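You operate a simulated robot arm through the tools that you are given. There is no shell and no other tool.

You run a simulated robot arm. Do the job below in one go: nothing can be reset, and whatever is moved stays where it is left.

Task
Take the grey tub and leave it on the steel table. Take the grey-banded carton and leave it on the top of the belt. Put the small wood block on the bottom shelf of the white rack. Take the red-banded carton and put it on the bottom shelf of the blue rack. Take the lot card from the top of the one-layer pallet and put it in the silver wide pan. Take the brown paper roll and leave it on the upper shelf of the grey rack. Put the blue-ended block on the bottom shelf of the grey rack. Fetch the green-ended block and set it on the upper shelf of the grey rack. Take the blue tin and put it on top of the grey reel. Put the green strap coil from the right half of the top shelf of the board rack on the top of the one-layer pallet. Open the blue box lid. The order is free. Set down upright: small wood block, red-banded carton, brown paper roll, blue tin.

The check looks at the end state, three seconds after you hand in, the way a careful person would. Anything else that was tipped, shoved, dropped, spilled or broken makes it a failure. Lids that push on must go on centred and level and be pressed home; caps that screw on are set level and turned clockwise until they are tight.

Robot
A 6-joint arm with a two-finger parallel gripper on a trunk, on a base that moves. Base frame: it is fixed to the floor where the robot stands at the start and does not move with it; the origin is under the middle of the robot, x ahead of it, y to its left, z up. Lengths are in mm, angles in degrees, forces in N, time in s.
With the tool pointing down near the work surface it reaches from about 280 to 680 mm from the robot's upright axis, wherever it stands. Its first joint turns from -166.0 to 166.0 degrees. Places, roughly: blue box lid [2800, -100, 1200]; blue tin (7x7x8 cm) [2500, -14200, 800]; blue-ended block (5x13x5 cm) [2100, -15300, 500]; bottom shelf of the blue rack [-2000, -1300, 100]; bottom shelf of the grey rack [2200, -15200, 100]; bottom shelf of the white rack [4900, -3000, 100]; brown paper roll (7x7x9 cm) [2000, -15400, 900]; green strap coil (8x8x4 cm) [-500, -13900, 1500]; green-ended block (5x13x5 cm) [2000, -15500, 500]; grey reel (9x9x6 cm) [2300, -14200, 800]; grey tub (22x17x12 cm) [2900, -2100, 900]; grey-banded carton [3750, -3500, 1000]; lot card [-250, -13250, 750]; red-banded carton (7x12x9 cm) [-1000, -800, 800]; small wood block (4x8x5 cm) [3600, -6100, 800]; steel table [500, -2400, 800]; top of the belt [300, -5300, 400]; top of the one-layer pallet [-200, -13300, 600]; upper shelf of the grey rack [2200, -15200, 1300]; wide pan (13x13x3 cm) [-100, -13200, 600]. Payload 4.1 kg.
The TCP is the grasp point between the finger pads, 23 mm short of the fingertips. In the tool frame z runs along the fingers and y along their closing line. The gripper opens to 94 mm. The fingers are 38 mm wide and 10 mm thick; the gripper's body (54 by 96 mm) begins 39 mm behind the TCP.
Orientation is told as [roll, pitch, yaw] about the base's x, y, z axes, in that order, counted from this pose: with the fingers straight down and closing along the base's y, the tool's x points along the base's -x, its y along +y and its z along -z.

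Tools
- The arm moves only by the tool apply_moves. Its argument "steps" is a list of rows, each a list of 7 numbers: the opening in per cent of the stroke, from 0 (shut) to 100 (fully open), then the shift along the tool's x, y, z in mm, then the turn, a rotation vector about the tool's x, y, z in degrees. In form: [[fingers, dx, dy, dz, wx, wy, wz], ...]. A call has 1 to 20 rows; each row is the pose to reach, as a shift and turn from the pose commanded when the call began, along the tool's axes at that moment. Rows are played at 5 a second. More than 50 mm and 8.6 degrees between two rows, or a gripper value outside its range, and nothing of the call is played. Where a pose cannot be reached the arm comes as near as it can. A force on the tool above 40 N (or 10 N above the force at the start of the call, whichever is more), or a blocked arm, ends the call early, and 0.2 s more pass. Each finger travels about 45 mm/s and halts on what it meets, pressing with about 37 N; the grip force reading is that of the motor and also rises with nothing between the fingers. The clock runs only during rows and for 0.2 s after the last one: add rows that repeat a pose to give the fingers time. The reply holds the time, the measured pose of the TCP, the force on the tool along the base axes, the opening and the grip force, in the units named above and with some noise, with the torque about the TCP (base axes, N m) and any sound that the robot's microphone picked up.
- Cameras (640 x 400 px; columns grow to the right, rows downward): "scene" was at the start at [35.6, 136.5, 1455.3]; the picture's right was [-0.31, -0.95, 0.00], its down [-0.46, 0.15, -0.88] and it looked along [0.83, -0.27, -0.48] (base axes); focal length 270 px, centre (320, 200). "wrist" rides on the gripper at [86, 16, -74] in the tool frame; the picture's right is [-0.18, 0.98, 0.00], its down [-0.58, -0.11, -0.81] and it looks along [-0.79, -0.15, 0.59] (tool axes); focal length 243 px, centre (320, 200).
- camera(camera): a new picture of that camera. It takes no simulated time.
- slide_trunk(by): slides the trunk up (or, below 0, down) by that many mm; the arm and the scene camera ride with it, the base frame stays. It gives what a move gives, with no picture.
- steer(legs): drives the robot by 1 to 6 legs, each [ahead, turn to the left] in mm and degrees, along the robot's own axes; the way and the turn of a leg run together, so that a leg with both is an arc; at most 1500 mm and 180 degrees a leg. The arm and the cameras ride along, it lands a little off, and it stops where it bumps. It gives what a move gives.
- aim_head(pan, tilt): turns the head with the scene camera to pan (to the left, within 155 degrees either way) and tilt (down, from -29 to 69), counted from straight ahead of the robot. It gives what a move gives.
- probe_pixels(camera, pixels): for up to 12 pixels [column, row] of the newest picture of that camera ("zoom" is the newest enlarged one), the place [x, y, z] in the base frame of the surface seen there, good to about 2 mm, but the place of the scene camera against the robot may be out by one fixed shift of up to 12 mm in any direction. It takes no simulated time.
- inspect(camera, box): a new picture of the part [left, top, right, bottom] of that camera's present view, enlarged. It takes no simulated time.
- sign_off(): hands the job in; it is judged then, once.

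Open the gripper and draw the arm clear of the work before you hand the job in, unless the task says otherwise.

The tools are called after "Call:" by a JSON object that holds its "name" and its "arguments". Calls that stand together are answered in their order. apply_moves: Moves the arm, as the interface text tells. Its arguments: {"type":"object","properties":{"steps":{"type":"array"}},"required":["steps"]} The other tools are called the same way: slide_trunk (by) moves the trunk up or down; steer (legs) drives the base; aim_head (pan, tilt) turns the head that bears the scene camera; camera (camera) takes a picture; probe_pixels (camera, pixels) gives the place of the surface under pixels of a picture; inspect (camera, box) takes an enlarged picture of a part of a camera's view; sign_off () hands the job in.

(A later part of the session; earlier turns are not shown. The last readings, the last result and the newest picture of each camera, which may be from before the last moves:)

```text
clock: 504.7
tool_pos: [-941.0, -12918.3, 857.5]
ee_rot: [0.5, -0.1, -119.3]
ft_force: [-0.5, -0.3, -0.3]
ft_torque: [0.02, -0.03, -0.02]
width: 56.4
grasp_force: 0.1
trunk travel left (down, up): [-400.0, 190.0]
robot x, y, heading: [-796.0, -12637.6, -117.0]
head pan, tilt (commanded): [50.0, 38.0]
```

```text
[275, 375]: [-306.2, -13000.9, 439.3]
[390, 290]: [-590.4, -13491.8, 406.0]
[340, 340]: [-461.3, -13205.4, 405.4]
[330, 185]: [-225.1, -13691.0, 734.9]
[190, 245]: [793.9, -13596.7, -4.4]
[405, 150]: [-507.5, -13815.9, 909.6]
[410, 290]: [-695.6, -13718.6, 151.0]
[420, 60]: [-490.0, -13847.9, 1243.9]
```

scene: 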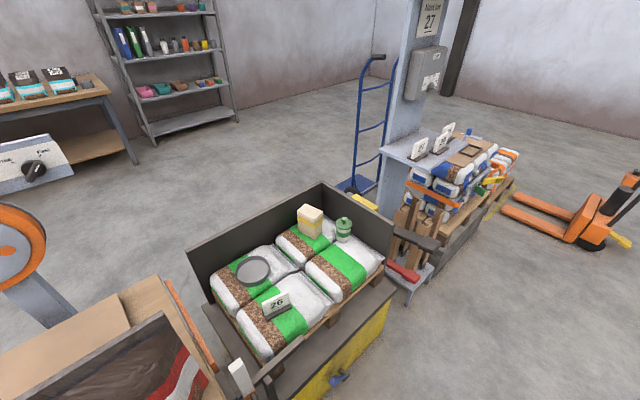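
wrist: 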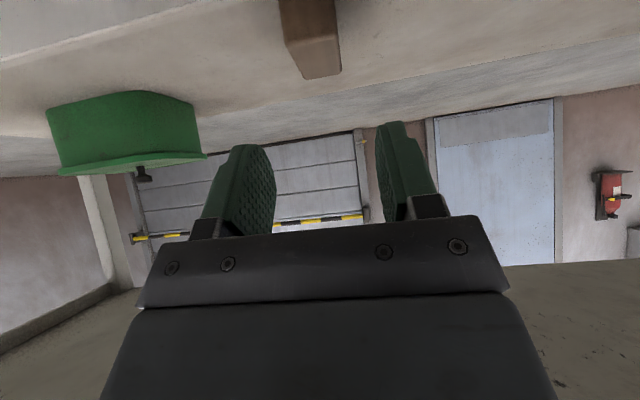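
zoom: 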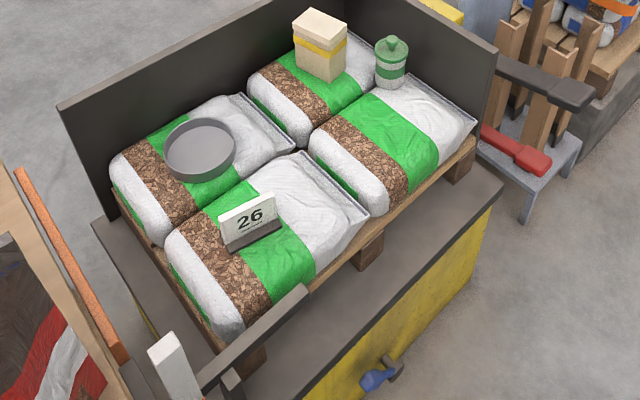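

The platform's near edge is at s≈5055 (z 405); the card at s≈5207, pan at s≈5398, both near n≈-12065. I drive to face them squarely.

Call:
{"name": "steer", "arguments": {"legs": [[0, 48.5], [320, 0], [0, 44]]}}

Call:
{"name": "aim_head", "arguments": {"pan": 0, "tilt": 45}}

Call:
{"name": "camera", "arguments": {"camera": "scene"}}

Call:
{"name": "camera", "arguments": {"camera": "wrist"}}

```text
clock: 508.8
tool_pos: [-590.6, -13180.1, 857.6]
ee_rot: [0.5, 0.1, -70.2]
ft_force: [-0.6, -0.5, -0.7]
ft_torque: [0.0, -0.01, 0.01]
width: 56.5
grasp_force: 0.0
trunk travel left (down, up): [-400.0, 190.0]
robot x, y, heading: [-707.8, -12890.4, -68.0]
head pan, tilt (commanded): [50.0, 38.0]
stopped in leg 2: the robot was blocked; the commanded pose is now the measured one
```

```text
clock: 509.9
tool_pos: [-591.3, -13180.6, 856.9]
ee_rot: [0.5, 0.0, -70.3]
ft_force: [0.1, -0.3, -0.3]
ft_torque: [-0.03, 0.03, 0.0]
width: 56.4
grasp_force: 0.1
trunk travel left (down, up): [-400.0, 190.0]
robot x, y, heading: [-710.9, -12887.6, -67.8]
head pan, tilt (commanded): [0.0, 45.0]
```

```text
taken
```

scene: 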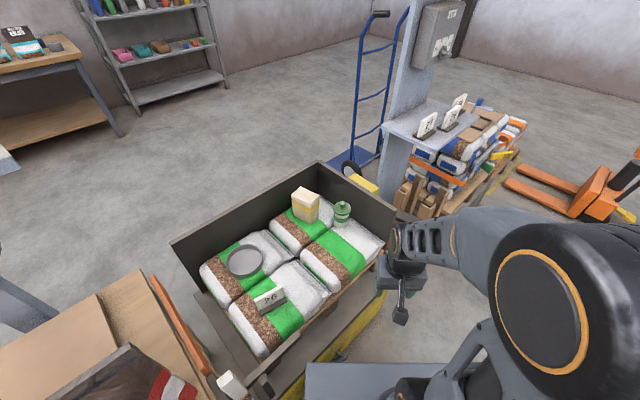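

```text
taken
```

wrist: 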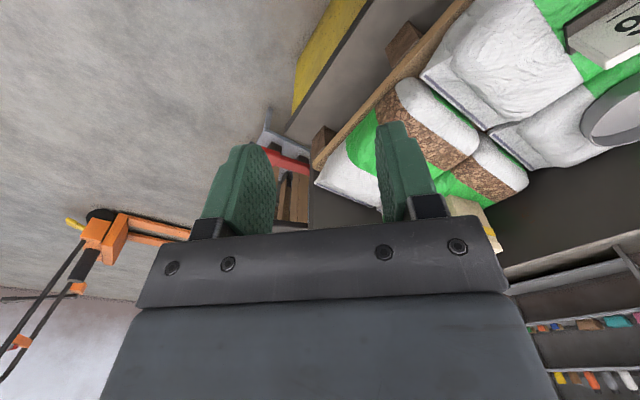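

The base touched the lift's lower part. I back off, and line up squarely (facing +s) at n≈-12065 before approaching gently.

Call:
{"name": "steer", "arguments": {"legs": [[-100, 0], [0, -46.5], [110, 0], [0, 90]]}}

Call:
{"name": "steer", "arguments": {"legs": [[110, 0]]}}

Call:
{"name": "aim_head", "arguments": {"pan": -20, "tilt": 60}}

Call:
{"name": "camera", "arguments": {"camera": "scene"}}

```text
clock: 517.8
tool_pos: [-505.8, -13028.8, 857.3]
ee_rot: [0.5, 0.1, -27.7]
ft_force: [1.4, 0.5, 0.0]
ft_torque: [0.0, 0.01, 0.06]
width: 56.3
grasp_force: 0.0
trunk travel left (down, up): [-400.0, 190.0]
robot x, y, heading: [-794.2, -12893.7, -25.1]
head pan, tilt (commanded): [0.0, 45.0]
```

```text
clock: 519.0
tool_pos: [-407.2, -13074.7, 856.3]
ee_rot: [0.5, 0.1, -27.6]
ft_force: [0.3, 0.2, 0.7]
ft_torque: [-0.05, 0.01, -0.03]
width: 56.5
grasp_force: 0.0
trunk travel left (down, up): [-400.0, 190.0]
robot x, y, heading: [-692.2, -12938.5, -25.1]
head pan, tilt (commanded): [0.0, 45.0]
```

```text
clock: 519.8
tool_pos: [-408.2, -13075.0, 856.2]
ee_rot: [0.6, 0.0, -27.6]
ft_force: [-1.3, 0.7, -0.8]
ft_torque: [-0.01, 0.01, 0.0]
width: 56.5
grasp_force: 0.1
trunk travel left (down, up): [-400.0, 190.0]
robot x, y, heading: [-693.9, -12940.1, -25.1]
head pan, tilt (commanded): [-20.0, 60.0]
```

```text
taken
```

scene: 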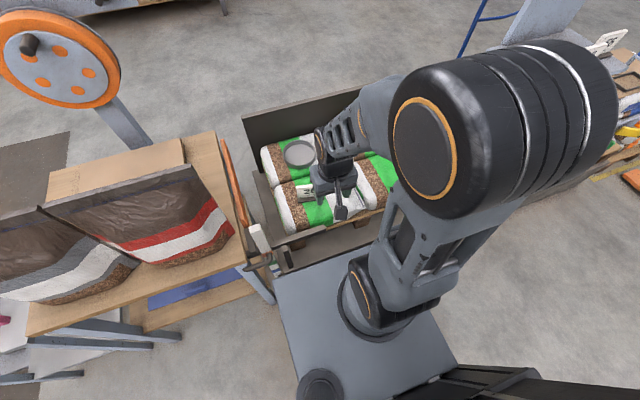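

Now squarely placed at s≈4735, n≈-12062. I look with the wrist camera at the card and pan.

Call:
{"name": "camera", "arguments": {"camera": "wrist"}}

Call:
{"name": "inspect", "arguments": {"camera": "wrist", "box": [200, 0, 480, 170]}}

```text
taken
```

wrist: 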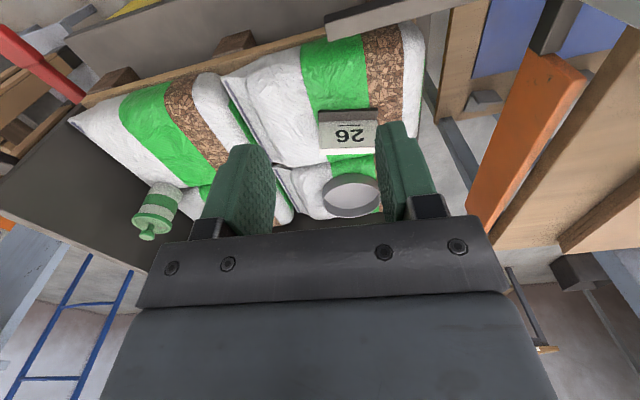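

```text
2.29 times, centred on (340, 85) of wrist
```

zoom: 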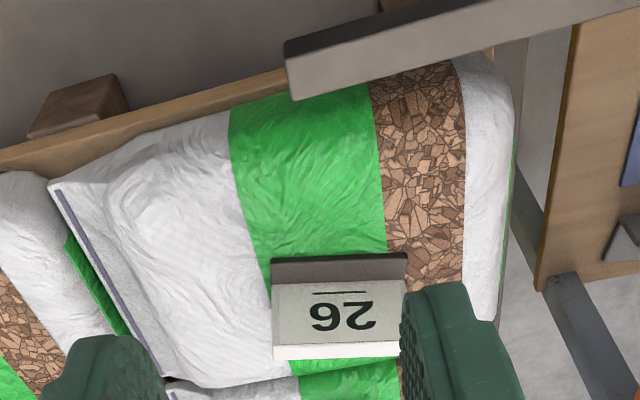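

I probe the card's base and plate corners in the zoom.

Call:
{"name": "probe_pixels", "arguments": {"camera": "zoom", "pixels": [[276, 266], [400, 262], [280, 285], [398, 283], [280, 335], [396, 333], [280, 352], [396, 350], [340, 270], [340, 310], [340, 350], [340, 240]]}}

```text
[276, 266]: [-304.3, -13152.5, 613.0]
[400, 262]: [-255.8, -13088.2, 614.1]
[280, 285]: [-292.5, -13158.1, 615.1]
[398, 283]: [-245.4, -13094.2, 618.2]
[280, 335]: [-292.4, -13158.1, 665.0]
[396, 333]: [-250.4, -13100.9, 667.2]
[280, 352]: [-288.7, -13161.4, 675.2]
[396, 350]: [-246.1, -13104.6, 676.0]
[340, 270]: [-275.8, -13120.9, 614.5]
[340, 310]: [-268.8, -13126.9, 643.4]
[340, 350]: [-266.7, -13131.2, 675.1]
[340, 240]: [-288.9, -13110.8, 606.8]
```

The card is a vertical plate ~80 mm wide, 6 mm thick (z 613-676), facing 53.6°. I lower the trunk 150 mm and move above it with the tool turned -81° so the fingers straddle the plate.

Call:
{"name": "slide_trunk", "arguments": {"by": -150}}

Call:
{"name": "apply_moves", "arguments": {"steps": [[60, 0, 0, -20, 0.5, 0, 0], [60, -15, 1.7, -25, 0.5, 0, -8.1], [60, -30, 3.5, -25, 0.5, 0, -16.2], [60, -45, 5.2, -25, 0.5, 0, -24.4], [60, -60, 7, -25, 0.5, 0, -32.5], [60, -75, 8.7, -25, 0.5, 0, -40.6], [60, -90, 10.4, -25, 0.5, 0, -48.7], [60, -105, 12.2, -25, 0.5, 0, -56.8], [60, -120, 14, -25, 0.5, 0, -65], [60, -135, 15.7, -25, 0.5, 0, -73.1], [60, -150, 17.4, -25, 0.5, 0, -81.2], [60, -150, 17.4, -25, 0.5, 0, -81.2]]}}

Call:
{"name": "camera", "arguments": {"camera": "wrist"}}

```text
clock: 521.6
tool_pos: [-407.4, -13073.5, 707.0]
ee_rot: [0.6, -0.1, -27.7]
ft_force: [0.6, 0.2, 0.2]
ft_torque: [-0.02, 0.01, 0.0]
width: 56.5
grasp_force: 0.1
trunk travel left (down, up): [-250.0, 340.0]
robot x, y, heading: [-691.2, -12941.2, -25.1]
head pan, tilt (commanded): [-20.0, 60.0]
```

```text
clock: 524.2
tool_pos: [-265.9, -13129.9, 731.1]
ee_rot: [-0.2, -0.2, 53.8]
ft_force: [-1.6, 0.2, -0.8]
ft_torque: [0.0, 0.03, -0.02]
width: 56.2
grasp_force: 0.1
trunk travel left (down, up): [-250.0, 340.0]
robot x, y, heading: [-692.5, -12939.5, -25.2]
head pan, tilt (commanded): [-20.0, 60.0]
```

```text
taken
```

wrist: 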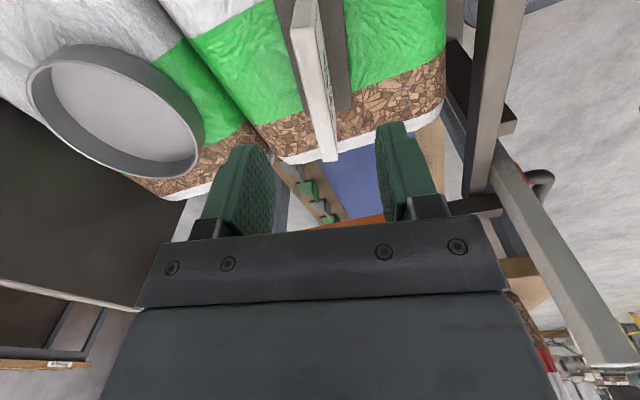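

The plate passes between the fingers. I probe its top edge, and the pan's floor and rim.

Call:
{"name": "probe_pixels", "arguments": {"camera": "wrist", "pixels": [[303, 30], [314, 80], [328, 150], [330, 60], [345, 60], [110, 110], [70, 100], [150, 160], [50, 65], [190, 150], [120, 50], [285, 90]]}}

```text
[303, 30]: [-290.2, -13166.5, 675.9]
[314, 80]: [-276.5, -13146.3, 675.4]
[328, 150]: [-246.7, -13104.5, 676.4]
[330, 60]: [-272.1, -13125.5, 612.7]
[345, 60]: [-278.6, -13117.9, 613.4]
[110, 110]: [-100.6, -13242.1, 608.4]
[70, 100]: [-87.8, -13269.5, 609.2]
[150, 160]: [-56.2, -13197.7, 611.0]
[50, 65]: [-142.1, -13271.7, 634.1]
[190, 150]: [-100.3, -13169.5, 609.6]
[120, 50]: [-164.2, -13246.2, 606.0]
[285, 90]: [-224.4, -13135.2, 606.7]
```

Centred within 1 mm. I descend 78 mm and close on the plate.

Call:
{"name": "apply_moves", "arguments": {"steps": [[60, 0, 0, 25, 0, 0, -1.1], [60, 0, 0, 50, 0, 0, -1.1], [60, 0, 0, 70, 0, 0, -1.1], [60, 0, 0, 78, 0, 0, -1.1], [0, 0, 0, 78, 0, 0, -1.1], [0, 0, 0, 78, 0, 0, -1.1], [0, 0, 0, 78, 0, 0, -1.1], [0, 0, 0, 78, 0, 0, -1.1], [0, 0, 0, 78, 0, 0, -1.1]]}}

Call:
{"name": "apply_moves", "arguments": {"steps": [[0, 0, 0, -2, 0, 0, 0], [0, 0, 0, -5, 0, 0, 0], [0, 0, 0, -10, 0, 0, 0], [0, 0, 0, -20, 0, 0, 0], [0, 0, 0, -35, 0, 0, 0], [0, 0, 0, -55, 0, 0, 0], [0, 0, 0, -75, 0, 0, 0], [0, 0, 0, -75, 0, 0, 0]]}}

Call:
{"name": "camera", "arguments": {"camera": "wrist"}}

```text
clock: 526.2
tool_pos: [-267.3, -13129.8, 654.9]
ee_rot: [-0.2, -0.3, 54.7]
ft_force: [0.3, -0.5, 0.9]
ft_torque: [0.02, -0.01, -0.02]
width: 11.5
grasp_force: 37.0
trunk travel left (down, up): [-250.0, 340.0]
robot x, y, heading: [-689.8, -12945.2, -25.1]
head pan, tilt (commanded): [-20.0, 60.0]
```

```text
clock: 528.0
tool_pos: [-266.6, -13130.1, 730.2]
ee_rot: [-0.3, -0.2, 54.7]
ft_force: [0.1, 0.1, -0.6]
ft_torque: [0.01, 0.03, -0.01]
width: 11.3
grasp_force: 37.1
trunk travel left (down, up): [-250.0, 340.0]
robot x, y, heading: [-695.1, -12940.7, -25.2]
head pan, tilt (commanded): [-20.0, 60.0]
```

```text
taken
```

wrist: 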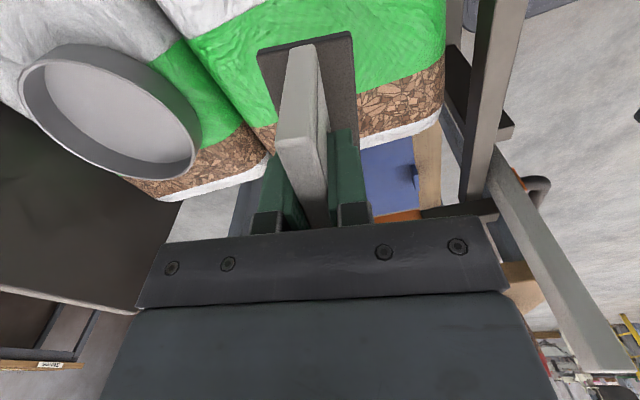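

The card is held. I probe the pan's rim all around to find its centre.

Call:
{"name": "probe_pixels", "arguments": {"camera": "wrist", "pixels": [[24, 95], [30, 70], [60, 50], [100, 48], [150, 68], [185, 105], [198, 150], [190, 172], [130, 172], [70, 145], [110, 110]]}}

```text
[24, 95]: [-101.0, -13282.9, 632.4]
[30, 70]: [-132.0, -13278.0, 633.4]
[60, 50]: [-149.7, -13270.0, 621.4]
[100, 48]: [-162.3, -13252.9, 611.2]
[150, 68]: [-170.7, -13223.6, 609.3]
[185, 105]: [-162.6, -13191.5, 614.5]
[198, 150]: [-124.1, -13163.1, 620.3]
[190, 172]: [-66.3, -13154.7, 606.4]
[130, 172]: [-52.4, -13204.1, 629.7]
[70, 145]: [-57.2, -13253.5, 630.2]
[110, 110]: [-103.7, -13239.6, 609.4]
```

Pan centre ≈(-110,-13221), rim z≈633, floor ≈609. I carry the card over the pan and lower to about 10 mm above its floor.

Call:
{"name": "apply_moves", "arguments": {"steps": [[0, -4, -30, 0, 0, 0, 0], [0, -8, -65, 0, 0, 0, 0], [0, -12, -100, 0, 0, 0, 0], [0, -16, -135, 0, 0, 0, 0], [0, -20, -165, 0, 0, 0, 0], [0, -22.3, -180.3, 0, 0, 0, 0], [0, -22.3, -180.3, 0, 0, 0, 0]]}}

Call:
{"name": "camera", "arguments": {"camera": "wrist"}}

Call:
{"name": "aim_head", "arguments": {"pan": 0, "tilt": 45}}

Call:
{"name": "camera", "arguments": {"camera": "scene"}}

```text
clock: 529.6
tool_pos: [-108.7, -13214.0, 729.5]
ee_rot: [-0.2, -0.3, 54.7]
ft_force: [0.0, -0.5, -0.6]
ft_torque: [0.04, 0.01, 0.02]
width: 11.2
grasp_force: 37.0
trunk travel left (down, up): [-250.0, 340.0]
robot x, y, heading: [-692.4, -12937.4, -25.2]
head pan, tilt (commanded): [-20.0, 60.0]
```

```text
taken
```

wrist: 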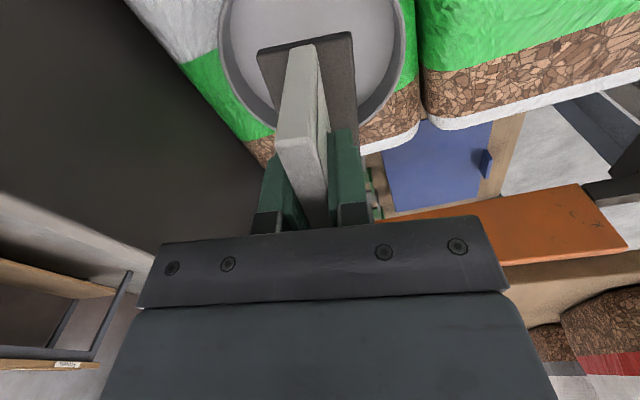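

```text
clock: 530.4
tool_pos: [-109.1, -13214.4, 729.2]
ee_rot: [-0.2, -0.2, 54.7]
ft_force: [-0.7, -0.2, -0.5]
ft_torque: [-0.01, 0.02, -0.01]
width: 11.4
grasp_force: 36.9
trunk travel left (down, up): [-250.0, 340.0]
robot x, y, heading: [-693.9, -12941.1, -25.4]
head pan, tilt (commanded): [0.0, 45.0]
```

```text
taken
```

scene: 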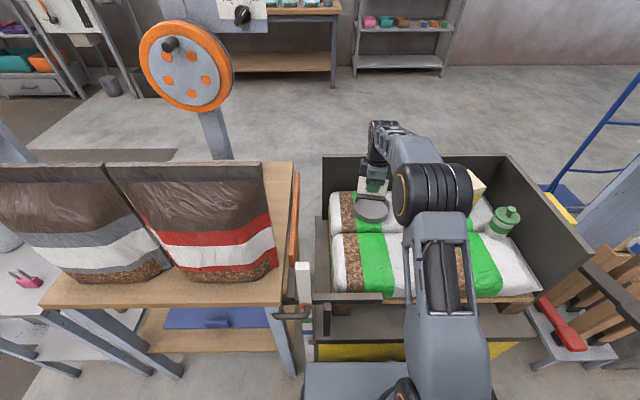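

The card's landing point (318,52) is close to the pan's centre. I lower 60 mm, then touch down slowly.

Call:
{"name": "apply_moves", "arguments": {"steps": [[0, 2, -3, 15, 0, 0, 0], [0, 3, -3, 30, 0, 0, 0], [0, 3, -3, 45, 0, 0, 0], [0, 3, -3, 58, 0, 0, 0], [0, 3, -3, 62, 0, 0, 0], [0, 3, -3, 64, 0, 0, 0], [0, 3, -3, 64, 0, 0, 0]]}}

Call:
{"name": "camera", "arguments": {"camera": "wrist"}}

```text
clock: 532.0
tool_pos: [-105.7, -13220.3, 669.7]
ee_rot: [-0.7, -0.2, 54.7]
ft_force: [-0.7, -13.6, 29.3]
ft_torque: [0.32, -1.33, -0.51]
width: 11.6
grasp_force: 36.6
trunk travel left (down, up): [-250.0, 340.0]
robot x, y, heading: [-697.4, -12938.5, -25.0]
head pan, tilt (commanded): [0.0, 45.0]
```

```text
taken
```

wrist: 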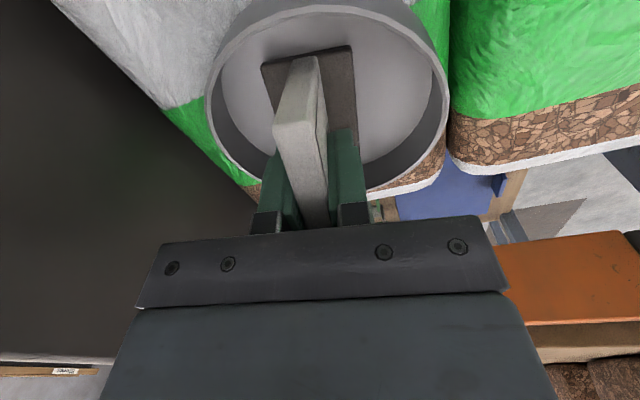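

The base touched the pan floor sooner (29 N at z≈670). I relieve by 4 mm and check the force.

Call:
{"name": "apply_moves", "arguments": {"steps": [[0, 0, 0, -3, 0, 0, 0], [0, 0, 0, -4, 0, 0, 0], [0, 0, 0, -4, 0, 0, 0]]}}

```text
clock: 532.8
tool_pos: [-106.4, -13219.0, 670.0]
ee_rot: [-0.1, -0.2, 54.8]
ft_force: [-1.7, -6.4, 15.1]
ft_torque: [0.22, -0.67, -0.21]
width: 11.2
grasp_force: 37.5
trunk travel left (down, up): [-250.0, 340.0]
robot x, y, heading: [-694.5, -12938.8, -25.1]
head pan, tilt (commanded): [0.0, 45.0]
```

Call:
{"name": "apply_moves", "arguments": {"steps": [[0, 0, 0, -2, 0, 0, 0], [0, 0, 0, -3.5, 0, 0, 0], [0, 0, 0, -3.5, 0, 0, 0]]}}

```text
clock: 533.6
tool_pos: [-105.8, -13219.3, 672.3]
ee_rot: [-0.1, -0.3, 54.8]
ft_force: [0.7, -0.4, -0.1]
ft_torque: [0.02, -0.03, 0.0]
width: 11.6
grasp_force: 36.7
trunk travel left (down, up): [-250.0, 340.0]
robot x, y, heading: [-694.4, -12939.7, -25.2]
head pan, tilt (commanded): [0.0, 45.0]
```

Force is ~0 with the base resting. I open and lift off.

Call:
{"name": "apply_moves", "arguments": {"steps": [[20, 0, 0, 0, 0, 0, 0], [40, 0, 0, 0, 0, 0, 0], [55, 0, 0, 0, 0, 0, 0], [55, 0, 0, 0, 0, 0, 0], [55, 0, 0, -20, 0, 0, 0], [55, 0, 0, -50, 0, 0, 0], [55, 0, 0, -90, 0, 0, 0], [55, 0, 0, -130, 0, 0, 0]]}}

Call:
{"name": "camera", "arguments": {"camera": "wrist"}}

Call:
{"name": "camera", "arguments": {"camera": "scene"}}

```text
clock: 535.4
tool_pos: [-106.0, -13219.4, 804.8]
ee_rot: [-0.2, -0.1, 54.7]
ft_force: [-0.1, -0.9, 0.5]
ft_torque: [0.01, 0.02, 0.01]
width: 51.7
grasp_force: 0.1
trunk travel left (down, up): [-250.0, 340.0]
robot x, y, heading: [-692.1, -12940.0, -25.0]
head pan, tilt (commanded): [0.0, 45.0]
```

```text
taken
```

wrist: 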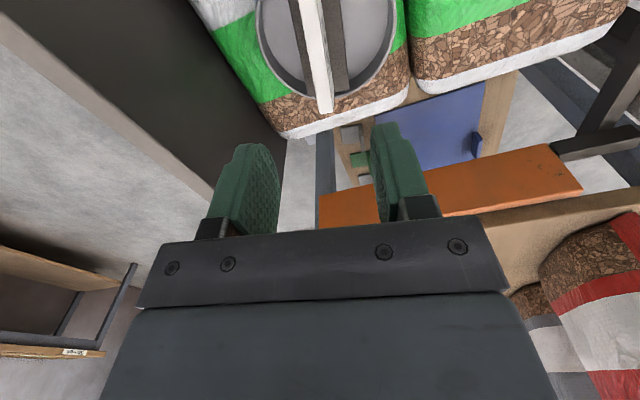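

```text
taken
```

scene: 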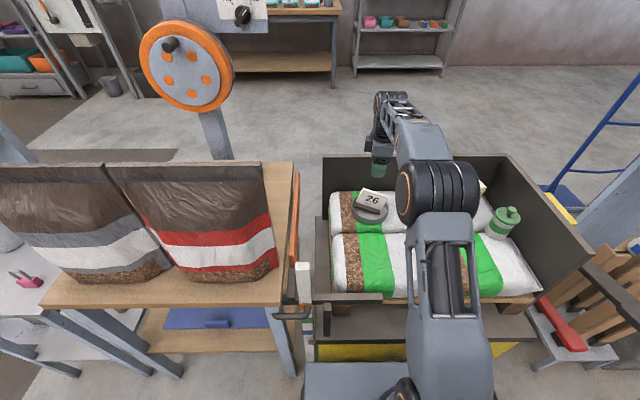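

The card stands in the pan at (370,203). I zoom to verify it and then retract.

Call:
{"name": "inspect", "arguments": {"camera": "scene", "box": [310, 150, 450, 310]}}

Call:
{"name": "apply_moves", "arguments": {"steps": [[55, 15, 35, -20, 0, 0, 8], [55, 25, 75, -40, 0, 0, 16], [55, 35, 115, -60, 0, 0, 24], [55, 45, 155, -80, 0, 0, 32], [55, 55, 195, -90, 0, 0, 40], [55, 60, 235, -100, 0, 0, 48], [55, 65, 270, -100, 0, 0, 56], [55, 65, 300, -100, 0, 0, 64], [55, 65, 300, -100, 0, 0, 72], [55, 65, 300, -100, 0, 0, 80]]}}

```text
2.50 times, centred on (380, 230) of scene
```

zoom: 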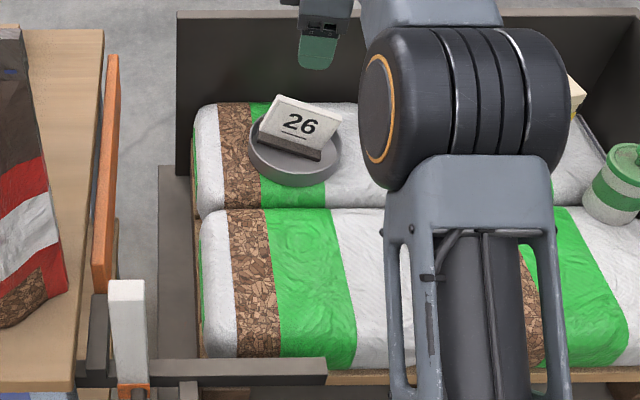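

```text
clock: 537.6
tool_pos: [-390.5, -13099.3, 901.1]
ee_rot: [0.2, -0.2, -25.5]
ft_force: [-0.8, 1.0, 0.0]
ft_torque: [0.03, -0.02, 0.02]
width: 51.4
grasp_force: 0.2
trunk travel left (down, up): [-250.0, 340.0]
robot x, y, heading: [-696.1, -12943.2, -24.9]
head pan, tilt (commanded): [0.0, 45.0]
```

The card stands well in the pan. Next the green strap coil: I raise the trunk to look onto the board rack's top shelf to my right.

Call:
{"name": "slide_trunk", "arguments": {"by": 340}}

Call:
{"name": "aim_head", "arguments": {"pan": -53, "tilt": 10}}

Call:
{"name": "camera", "arguments": {"camera": "scene"}}

Call:
{"name": "inspect", "arguments": {"camera": "scene", "box": [240, 130, 440, 260]}}

```text
clock: 540.9
tool_pos: [-390.4, -13097.7, 1242.1]
ee_rot: [0.3, -0.4, -25.3]
ft_force: [-0.7, 0.2, 0.5]
ft_torque: [0.01, -0.01, 0.01]
width: 51.9
grasp_force: 0.1
trunk travel left (down, up): [-590.0, 0.0]
robot x, y, heading: [-694.4, -12937.6, -25.2]
head pan, tilt (commanded): [0.0, 45.0]
```

```text
clock: 542.2
tool_pos: [-390.1, -13098.8, 1242.6]
ee_rot: [0.3, -0.3, -25.3]
ft_force: [-0.1, 1.1, 0.8]
ft_torque: [-0.02, -0.03, -0.03]
width: 51.7
grasp_force: 0.1
trunk travel left (down, up): [-590.0, 0.0]
robot x, y, heading: [-695.5, -12938.6, -25.0]
head pan, tilt (commanded): [-53.0, 10.0]
```

```text
taken
```

scene: 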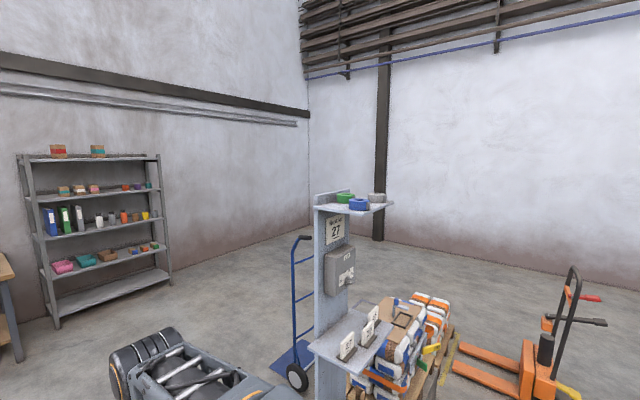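

```text
3.08 times, centred on (340, 195) of scene
```

zoom: 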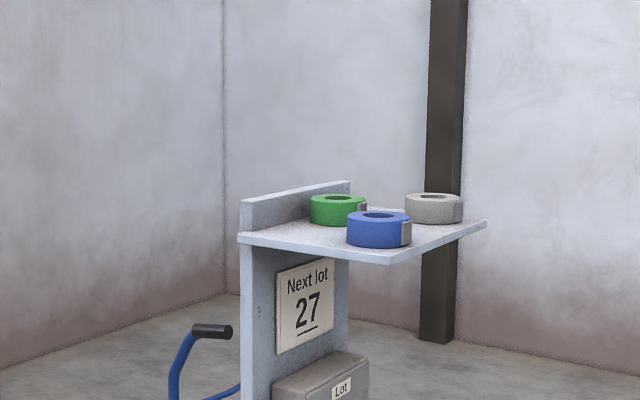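

I probe the coils (green (338,203), blue (378,225), grey (433,205)) and the shelf's corners in the zoom.

Call:
{"name": "probe_pixels", "arguments": {"camera": "zoom", "pixels": [[338, 212], [325, 200], [352, 200], [378, 235], [433, 212], [245, 237], [388, 262], [484, 222], [350, 210], [290, 225], [440, 235], [300, 200]]}}

```text
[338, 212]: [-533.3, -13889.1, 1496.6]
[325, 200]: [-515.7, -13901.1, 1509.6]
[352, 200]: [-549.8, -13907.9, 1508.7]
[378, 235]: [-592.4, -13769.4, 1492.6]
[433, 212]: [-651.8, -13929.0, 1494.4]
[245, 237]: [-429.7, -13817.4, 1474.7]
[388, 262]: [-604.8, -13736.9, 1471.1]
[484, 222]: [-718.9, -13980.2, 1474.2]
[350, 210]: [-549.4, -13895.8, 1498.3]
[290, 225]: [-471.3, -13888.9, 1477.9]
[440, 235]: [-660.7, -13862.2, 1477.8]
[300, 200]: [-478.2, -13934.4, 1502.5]
```

The green coil is at about s=5297, n=-12893 on the shelf at z≈1480, behind blue and grey coils; a vertical grip across its 80 mm diameter is possible. I test the high reach here in free space first.

Call:
{"name": "apply_moves", "arguments": {"steps": [[100, -25, 0, -40, 0, 0, 0], [100, -50, 0, -80, 0, 0, 0], [100, -75, 0, -120, 0, 0, 0], [100, -100, 0, -160, 0, 0, 0], [100, -125, 0, -200, 0, 0, 0], [100, -150, 0, -240, 0, 0, 0], [100, -175, 0, -280, 0, 0, 0], [100, -200, 0, -310, 0, 0, 0], [100, -200, 0, -310, 0, 0, 0]]}}

```text
clock: 544.2
tool_pos: [-258.4, -13161.5, 1442.5]
ee_rot: [0.1, -0.4, -25.3]
ft_force: [-0.1, -0.2, -0.4]
ft_torque: [-0.03, 0.0, 0.02]
width: 93.8
grasp_force: 0.1
out of reach, approached as far as the arm can: row 6, 7, 8, 9
trunk travel left (down, up): [-590.0, 0.0]
robot x, y, heading: [-695.1, -12942.8, -25.1]
head pan, tilt (commanded): [-53.0, 10.0]
```

Vertical reach ends at z≈1442. I test with a 45° tilt, which should bring the TCP higher.

Call:
{"name": "apply_moves", "arguments": {"steps": [[100, 15, 0, 10, 0, -7.5, 0], [100, 25, 0, 20, 0, -15, 0], [100, 35, 0, 30, 0, -22.5, 0], [100, 40, 0, 30, 0, -30, 0], [100, 40, 0, 30, 0, -37.5, 0], [100, 40, 0, 30, 0, -45, 0], [100, 20, 0, 0, 0, -45, 0], [100, 0, 0, -30, 0, -45, 0], [100, -20, 0, -60, 0, -45, 0], [100, -40, 0, -80, 0, -45, 0], [100, -40, 0, -80, 0, -45, 0]]}}

```text
clock: 546.6
tool_pos: [-230.1, -13176.2, 1526.7]
ee_rot: [0.3, -45.4, -25.5]
ft_force: [0.5, 0.1, -0.7]
ft_torque: [0.01, 0.0, -0.01]
width: 94.0
grasp_force: 0.1
trunk travel left (down, up): [-590.0, 0.0]
robot x, y, heading: [-693.2, -12937.9, -25.0]
head pan, tilt (commanded): [-53.0, 10.0]
```

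The 45° tilt reaches z=1527 at 520 mm ahead. I back off and move over in front of the board rack, facing it.

Call:
{"name": "steer", "arguments": {"legs": [[-250, 0], [0, -89.5], [830, 0], [0, 90]]}}

Call:
{"name": "aim_head", "arguments": {"pan": 0, "tilt": 20}}

Call:
{"name": "camera", "arguments": {"camera": "scene"}}

Call:
{"name": "camera", "arguments": {"camera": "wrist"}}

```text
clock: 560.0
tool_pos: [-814.8, -13815.2, 1528.1]
ee_rot: [0.2, -45.2, -26.8]
ft_force: [-0.1, -0.1, -0.2]
ft_torque: [-0.01, -0.03, -0.01]
width: 93.9
grasp_force: 0.2
trunk travel left (down, up): [-590.0, 0.0]
robot x, y, heading: [-1278.1, -13568.3, -26.1]
head pan, tilt (commanded): [-53.0, 10.0]
```

```text
clock: 561.2
tool_pos: [-813.9, -13814.1, 1526.8]
ee_rot: [0.1, -45.3, -26.9]
ft_force: [-0.9, 0.9, 0.3]
ft_torque: [-0.01, 0.02, 0.0]
width: 94.0
grasp_force: 0.1
trunk travel left (down, up): [-590.0, 0.0]
robot x, y, heading: [-1273.2, -13568.6, -26.4]
head pan, tilt (commanded): [0.0, 20.0]
```

```text
taken
```

scene: 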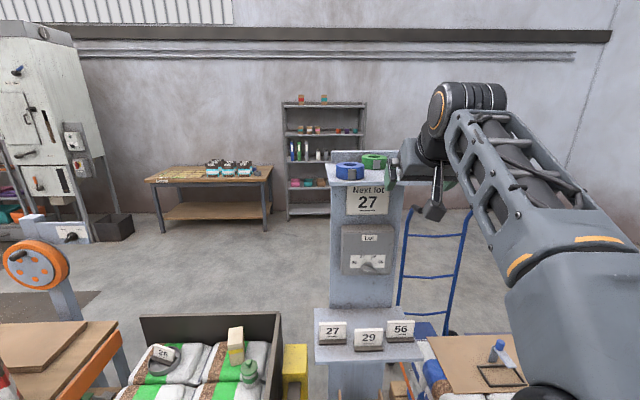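

```text
taken
```

wrist: 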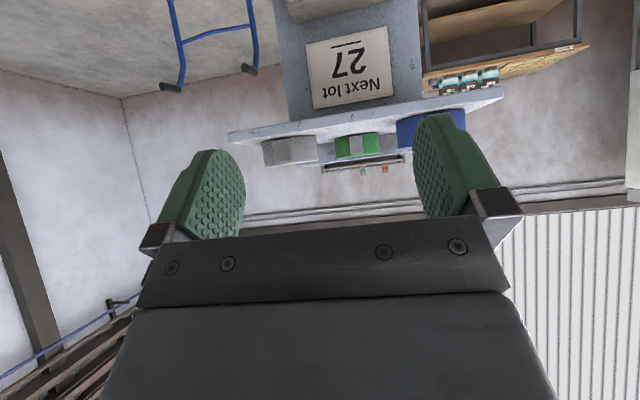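

The wrist camera sees grey, green (357,145) and blue coils. I zoom and probe them.

Call:
{"name": "inspect", "arguments": {"camera": "wrist", "box": [230, 80, 510, 190]}}

Call:
{"name": "probe_pixels", "arguments": {"camera": "zoom", "pixels": [[240, 155], [290, 150], [340, 140], [265, 150], [320, 145], [140, 165], [80, 160], [195, 150], [470, 105], [390, 110], [20, 120], [600, 40]]}}

Call:
{"name": "inspect", "arguments": {"camera": "scene", "box": [310, 130, 430, 210]}}

```text
2.29 times, centred on (370, 135) of wrist
```

zoom: 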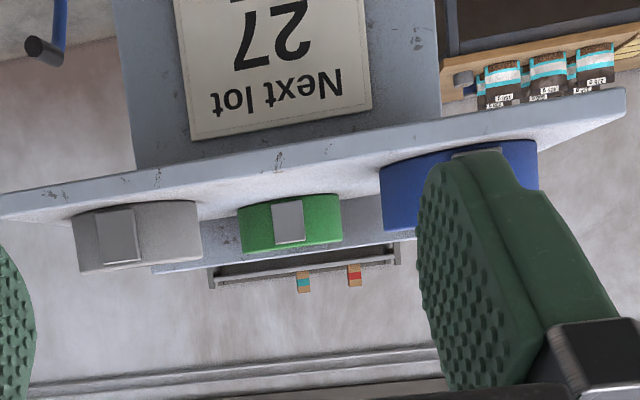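

```text
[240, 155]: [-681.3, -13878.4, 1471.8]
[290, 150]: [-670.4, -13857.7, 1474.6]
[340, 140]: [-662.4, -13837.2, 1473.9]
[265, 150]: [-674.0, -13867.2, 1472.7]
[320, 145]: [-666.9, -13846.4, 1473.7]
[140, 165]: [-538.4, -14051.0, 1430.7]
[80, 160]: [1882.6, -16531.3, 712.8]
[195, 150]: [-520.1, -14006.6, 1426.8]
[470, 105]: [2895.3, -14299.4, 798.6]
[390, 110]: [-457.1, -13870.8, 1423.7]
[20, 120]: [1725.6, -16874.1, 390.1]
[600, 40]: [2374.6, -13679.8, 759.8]
```

```text
5.00 times, centred on (370, 170) of scene
```

zoom: 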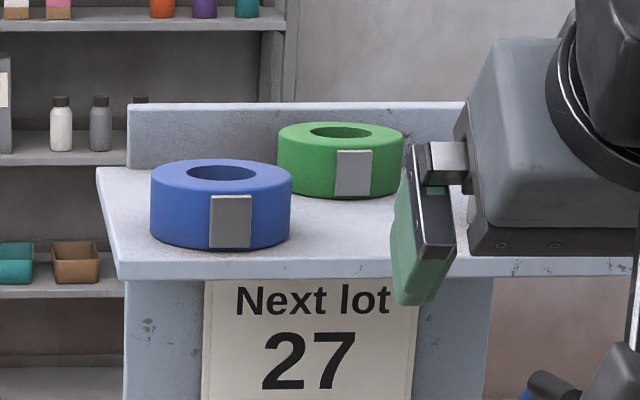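

I now probe the green coil on the scene zoom: edges (282,160), (400,160), front label (352,172), top hole rim.

Call:
{"name": "probe_pixels", "arguments": {"camera": "zoom", "pixels": [[283, 160], [399, 160], [320, 175], [340, 144], [340, 126], [292, 133], [390, 133], [220, 185], [200, 215], [150, 210], [140, 115], [340, 225]]}}

Call:
{"name": "probe_pixels", "arguments": {"camera": "wrist", "pixels": [[338, 148], [357, 150], [378, 143], [345, 150], [372, 145], [290, 152], [268, 145], [430, 118], [360, 155]]}}

```text
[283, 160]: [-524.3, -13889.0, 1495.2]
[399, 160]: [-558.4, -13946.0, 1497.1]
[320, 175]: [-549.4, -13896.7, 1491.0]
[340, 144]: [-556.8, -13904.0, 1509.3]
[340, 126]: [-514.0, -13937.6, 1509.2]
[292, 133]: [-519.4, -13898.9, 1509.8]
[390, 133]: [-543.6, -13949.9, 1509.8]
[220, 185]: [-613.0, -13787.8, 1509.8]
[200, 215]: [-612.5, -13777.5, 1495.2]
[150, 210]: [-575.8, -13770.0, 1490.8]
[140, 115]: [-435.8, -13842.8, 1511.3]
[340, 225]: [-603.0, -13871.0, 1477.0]
```

```text
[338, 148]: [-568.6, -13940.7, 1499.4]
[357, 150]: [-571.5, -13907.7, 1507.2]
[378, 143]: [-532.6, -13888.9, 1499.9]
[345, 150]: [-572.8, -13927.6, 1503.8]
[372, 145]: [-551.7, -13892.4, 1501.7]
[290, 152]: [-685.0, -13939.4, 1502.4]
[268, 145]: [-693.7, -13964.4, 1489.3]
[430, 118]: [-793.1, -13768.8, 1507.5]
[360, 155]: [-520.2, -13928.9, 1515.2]
```

Coil centre ≈(-539.5,-13922), shelf ≈1481, top ≈1515. I reduce the tilt to ~40° (to keep the wrist camera clear of the shelf) and test whether z≈1555 is reachable here.

Call:
{"name": "apply_moves", "arguments": {"steps": [[100, 0, 0, 0, 0, 5, 0], [100, -10, 20, -10, 0, 5, 0], [100, -20, 20, -20, 0, 5, 0], [100, -20, 20, -20, 0, 5, 0]]}}

```text
clock: 562.2
tool_pos: [-804.3, -13796.2, 1557.1]
ee_rot: [0.1, -40.2, -26.7]
ft_force: [-0.4, 1.4, 0.3]
ft_torque: [0.02, 0.03, 0.0]
width: 94.1
grasp_force: 0.0
trunk travel left (down, up): [-590.0, 0.0]
robot x, y, heading: [-1271.2, -13565.4, -26.5]
head pan, tilt (commanded): [0.0, 20.0]
```

z=1557 is reachable at 40° tilt. I drive 200 mm forward first and re-check positions.

Call:
{"name": "probe_pixels", "arguments": {"camera": "scene", "pixels": [[440, 385], [470, 345], [520, 390], [330, 355], [420, 355], [400, 380], [335, 395], [290, 370]]}}

Call:
{"name": "steer", "arguments": {"legs": [[200, 0]]}}

Call:
{"name": "aim_head", "arguments": {"pan": -5, "tilt": 40}}

Call:
{"name": "camera", "arguments": {"camera": "scene"}}

Call:
{"name": "camera", "arguments": {"camera": "wrist"}}

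```text
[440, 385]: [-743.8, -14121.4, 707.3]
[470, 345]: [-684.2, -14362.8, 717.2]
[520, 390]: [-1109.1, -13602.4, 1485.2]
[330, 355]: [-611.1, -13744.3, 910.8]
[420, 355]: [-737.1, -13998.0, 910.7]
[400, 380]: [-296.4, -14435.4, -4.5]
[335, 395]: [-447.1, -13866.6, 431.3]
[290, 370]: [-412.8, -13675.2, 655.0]
```

```text
clock: 563.8
tool_pos: [-616.7, -13886.9, 1555.5]
ee_rot: [0.1, -40.2, -26.5]
ft_force: [0.2, 0.0, -0.5]
ft_torque: [0.01, 0.01, -0.01]
width: 94.1
grasp_force: 0.0
trunk travel left (down, up): [-590.0, 0.0]
robot x, y, heading: [-1086.2, -13660.9, -26.0]
head pan, tilt (commanded): [0.0, 20.0]
```

```text
clock: 564.7
tool_pos: [-619.4, -13886.7, 1555.8]
ee_rot: [0.2, -40.2, -26.5]
ft_force: [-0.2, -0.1, 0.3]
ft_torque: [-0.01, -0.01, -0.01]
width: 94.1
grasp_force: 0.0
trunk travel left (down, up): [-590.0, 0.0]
robot x, y, heading: [-1087.2, -13658.3, -25.9]
head pan, tilt (commanded): [-5.0, 40.0]
```

```text
taken
```

scene: 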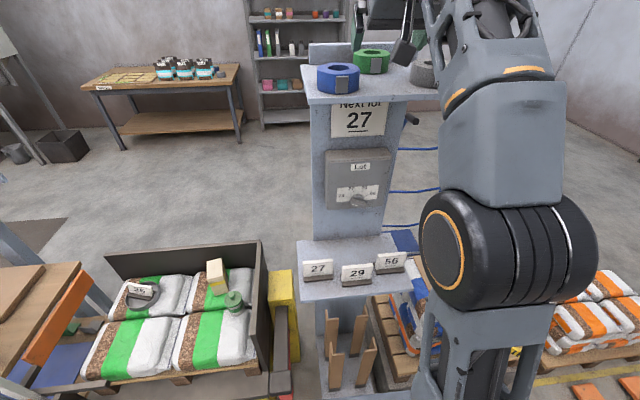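

```text
taken
```

wrist: 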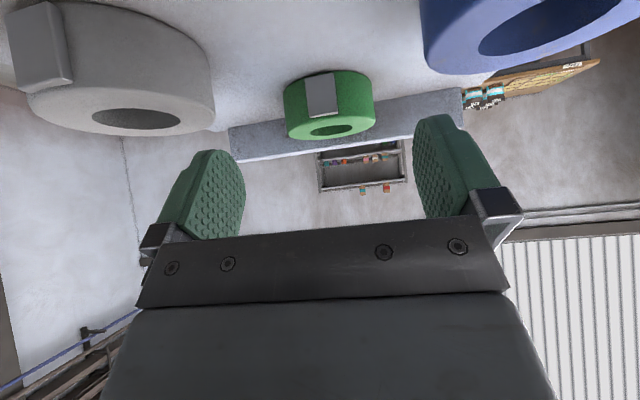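

The wrist view now shows green coil at (330,105). I probe it precisely, plus shelf, grey and blue coils.

Call:
{"name": "probe_pixels", "arguments": {"camera": "wrist", "pixels": [[287, 108], [372, 98], [345, 95], [300, 120], [362, 115], [330, 124], [330, 137], [330, 60], [140, 105], [210, 80], [430, 40], [545, 30]]}}

```text
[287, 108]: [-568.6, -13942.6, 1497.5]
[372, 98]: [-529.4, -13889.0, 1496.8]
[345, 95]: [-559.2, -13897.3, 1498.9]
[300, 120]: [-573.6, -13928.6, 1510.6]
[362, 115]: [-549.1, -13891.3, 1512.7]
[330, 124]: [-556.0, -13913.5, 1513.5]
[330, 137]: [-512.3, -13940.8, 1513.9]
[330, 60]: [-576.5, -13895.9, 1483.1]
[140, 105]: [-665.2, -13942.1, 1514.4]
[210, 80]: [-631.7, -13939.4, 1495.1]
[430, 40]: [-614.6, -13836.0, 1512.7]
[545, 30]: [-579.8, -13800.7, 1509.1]
```

Coil fit: centre (-534.5,-13926.5), outer radius 38 mm, top 1514, shelf 1483. I drive 91 mm forward with the fingers above the coils, then check alignment.

Call:
{"name": "steer", "arguments": {"legs": [[91, 0]]}}

Call:
{"name": "camera", "arguments": {"camera": "wrist"}}

Call:
{"name": "probe_pixels", "arguments": {"camera": "wrist", "pixels": [[250, 60], [400, 40], [300, 80], [360, 80], [320, 130], [320, 150], [320, 110], [150, 150], [500, 150]]}}

```text
clock: 565.8
tool_pos: [-532.9, -13928.8, 1555.8]
ee_rot: [0.1, -40.1, -26.6]
ft_force: [0.3, -0.9, -1.0]
ft_torque: [-0.01, 0.03, 0.0]
width: 94.1
grasp_force: 0.0
trunk travel left (down, up): [-590.0, 0.0]
robot x, y, heading: [-1005.7, -13699.0, -26.3]
head pan, tilt (commanded): [-5.0, 40.0]
```

```text
taken
```

wrist: 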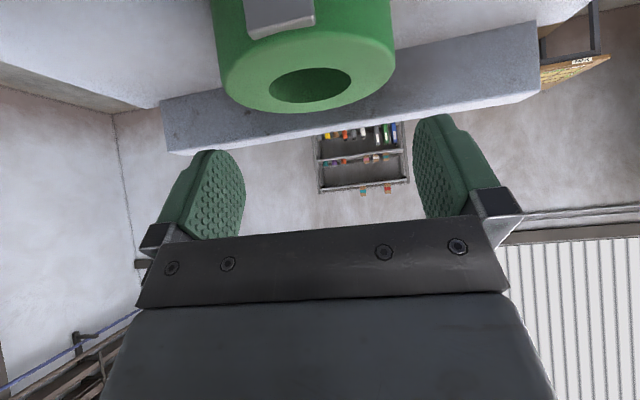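

```text
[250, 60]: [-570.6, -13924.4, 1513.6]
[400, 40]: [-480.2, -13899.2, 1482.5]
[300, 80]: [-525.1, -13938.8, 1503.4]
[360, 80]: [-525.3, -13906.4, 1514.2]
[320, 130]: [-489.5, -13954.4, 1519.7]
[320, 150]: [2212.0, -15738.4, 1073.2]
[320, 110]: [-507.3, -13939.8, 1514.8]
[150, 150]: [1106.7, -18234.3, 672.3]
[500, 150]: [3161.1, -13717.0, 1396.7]
```

The coil is beneath the fingers as expected (centre ≈(311,86)). I descend straight down ~41 mm with a small correction.

Call:
{"name": "apply_moves", "arguments": {"steps": [[100, 10, 0.5, 9.5, 0, 0, 0], [100, 20, 1, 19, 0, 0, 0], [100, 29, 1, 28, 0, 0, 0], [100, 29, 1, 28, 0, 0, 0]]}}

Call:
{"name": "camera", "arguments": {"camera": "wrist"}}

```text
clock: 566.8
tool_pos: [-537.9, -13925.7, 1515.6]
ee_rot: [0.3, -40.2, -26.5]
ft_force: [-0.1, -0.9, 0.5]
ft_torque: [-0.01, -0.02, 0.04]
width: 93.9
grasp_force: 0.1
trunk travel left (down, up): [-590.0, 0.0]
robot x, y, heading: [-1006.3, -13697.2, -26.0]
head pan, tilt (commanded): [-5.0, 40.0]
```

```text
taken
```

wrist: 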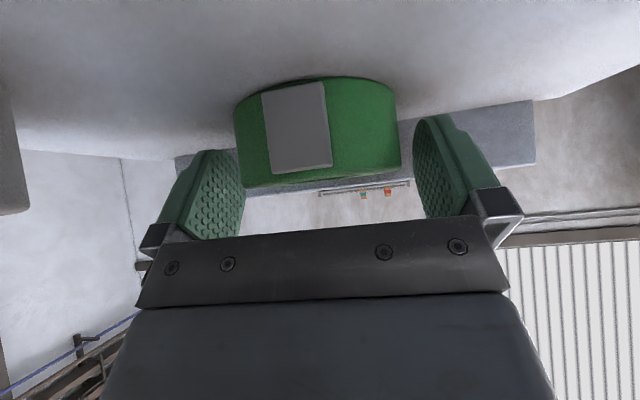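

The coil is centred between the fingers. I close and lift slowly.

Call:
{"name": "apply_moves", "arguments": {"steps": [[0, 0, 0, 0, 0, 0, 0], [0, 0, 0, 0, 0, 0, 0], [0, 0, 0, 0, 0, 0, 0], [0, 0, 0, 0, 0, 0, 0], [0, -1.3, 0, -1.5, 0, 0, 0], [0, -2.6, 0, -3, 0, 0, 0], [0, -5, 0, -6, 0, 0, 0], [0, -7.7, 0, -9.2, 0, 0, 0], [0, -10.3, 0, -12.2, 0, 0, 0], [0, -13, 0, -15.3, 0, 0, 0], [0, -13, 0, -15.3, 0, 0, 0]]}}

Call:
{"name": "camera", "arguments": {"camera": "wrist"}}

```text
clock: 569.2
tool_pos: [-536.6, -13925.8, 1535.3]
ee_rot: [0.1, -40.2, -26.7]
ft_force: [0.5, -0.3, -0.5]
ft_torque: [0.0, 0.01, 0.02]
width: 69.7
grasp_force: 37.4
trunk travel left (down, up): [-590.0, 0.0]
robot x, y, heading: [-1001.2, -13699.9, -26.4]
head pan, tilt (commanded): [-5.0, 40.0]
```

```text
taken
```

wrist: 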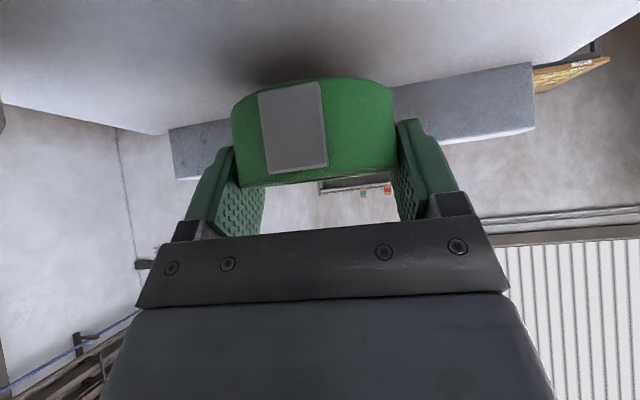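

The coil is lifted cleanly. I raise it 24 mm more and reverse out over the other coils.

Call:
{"name": "apply_moves", "arguments": {"steps": [[0, -5, 0, -6, 0, 0, 0], [0, -10, 0, -12, 0, 0, 0], [0, -15.4, 0, -18.4, 0, 0, 0], [0, -15.4, 0, -18.4, 0, 0, 0]]}}

Call:
{"name": "steer", "arguments": {"legs": [[-300, 0]]}}

Call:
{"name": "camera", "arguments": {"camera": "scene"}}

Call:
{"name": "camera", "arguments": {"camera": "wrist"}}

```text
clock: 570.2
tool_pos: [-538.6, -13924.9, 1560.0]
ee_rot: [0.2, -40.1, -26.6]
ft_force: [-1.0, -0.3, -0.8]
ft_torque: [0.03, 0.04, 0.02]
width: 70.2
grasp_force: 37.2
trunk travel left (down, up): [-590.0, 0.0]
robot x, y, heading: [-1003.6, -13702.9, -26.4]
head pan, tilt (commanded): [-5.0, 40.0]
```

```text
clock: 572.2
tool_pos: [-801.4, -13795.6, 1560.5]
ee_rot: [0.3, -40.2, -26.7]
ft_force: [-0.3, 0.1, -1.2]
ft_torque: [-0.01, 0.01, 0.01]
width: 70.1
grasp_force: 36.6
trunk travel left (down, up): [-590.0, 0.0]
robot x, y, heading: [-1266.1, -13571.5, -26.4]
head pan, tilt (commanded): [-5.0, 40.0]
```

```text
taken
```

scene: 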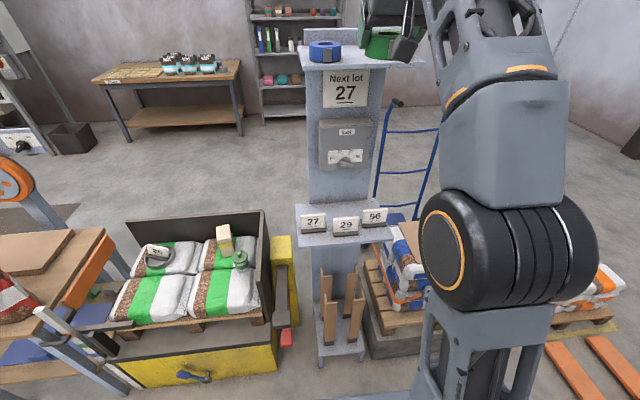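

```text
taken
```

wrist: 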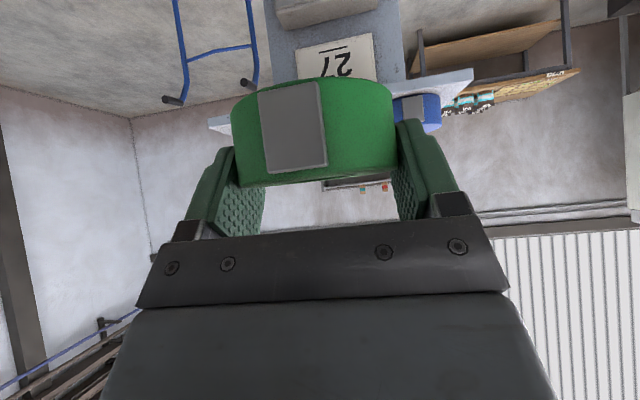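

Coil in hand. I drive back in front of the pallet, facing it, to set the coil on the front bag where the card stood.

Call:
{"name": "steer", "arguments": {"legs": [[0, 91.5], [800, 0], [0, -90], [160, 0]]}}

Call:
{"name": "slide_trunk", "arguments": {"by": -350}}

Call:
{"name": "aim_head", "arguments": {"pan": 5, "tilt": 40}}

Call:
{"name": "camera", "arguments": {"camera": "scene"}}

```text
clock: 585.2
tool_pos: [-312.2, -13113.3, 1560.6]
ee_rot: [0.2, -40.2, -24.7]
ft_force: [0.3, 0.5, -1.9]
ft_torque: [0.01, 0.02, 0.01]
width: 69.8
grasp_force: 36.8
trunk travel left (down, up): [-590.0, 0.0]
robot x, y, heading: [-783.8, -12903.6, -24.3]
head pan, tilt (commanded): [-5.0, 40.0]
```

```text
clock: 588.7
tool_pos: [-313.7, -13112.4, 1209.2]
ee_rot: [0.2, -40.2, -24.7]
ft_force: [0.2, 0.3, -1.7]
ft_torque: [0.0, -0.01, -0.02]
width: 69.8
grasp_force: 36.5
trunk travel left (down, up): [-240.0, 350.0]
robot x, y, heading: [-785.1, -12903.9, -24.4]
head pan, tilt (commanded): [-5.0, 40.0]
```

```text
clock: 589.4
tool_pos: [-313.5, -13112.8, 1210.8]
ee_rot: [0.2, -40.2, -24.7]
ft_force: [-0.4, 0.8, -0.4]
ft_torque: [0.0, -0.01, 0.02]
width: 69.8
grasp_force: 36.8
trunk travel left (down, up): [-240.0, 350.0]
robot x, y, heading: [-786.1, -12901.0, -24.4]
head pan, tilt (commanded): [5.0, 40.0]
```

```text
taken
```

scene: 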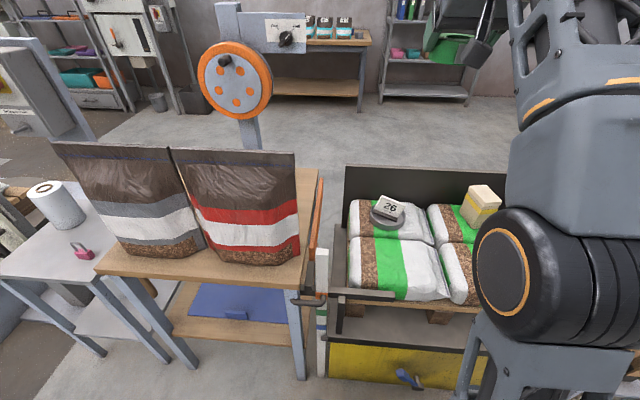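

I probe the front-left bag's top surface to pick a flat spot.

Call:
{"name": "probe_pixels", "arguments": {"camera": "scene", "pixels": [[395, 262], [395, 250], [395, 275], [415, 262], [375, 262], [425, 262], [415, 275], [415, 250], [395, 290], [380, 275], [385, 240], [435, 265]]}}

Call:
{"name": "inspect", "arguments": {"camera": "scene", "box": [330, 180, 490, 310]}}

```text
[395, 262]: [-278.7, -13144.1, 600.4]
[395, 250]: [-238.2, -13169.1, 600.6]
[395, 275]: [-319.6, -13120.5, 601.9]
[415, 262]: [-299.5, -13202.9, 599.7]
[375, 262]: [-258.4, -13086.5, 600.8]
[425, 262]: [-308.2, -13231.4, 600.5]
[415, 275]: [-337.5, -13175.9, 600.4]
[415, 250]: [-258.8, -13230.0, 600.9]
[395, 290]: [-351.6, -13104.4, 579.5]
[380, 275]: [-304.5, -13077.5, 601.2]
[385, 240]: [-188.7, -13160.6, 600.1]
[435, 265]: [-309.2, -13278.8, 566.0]
```

```text
3.08 times, centred on (410, 245) of scene
```

zoom: 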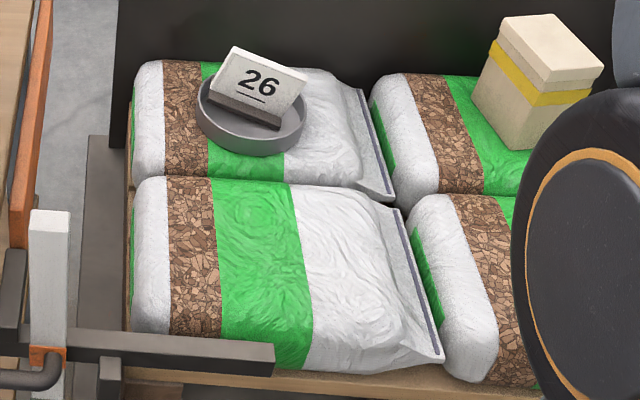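

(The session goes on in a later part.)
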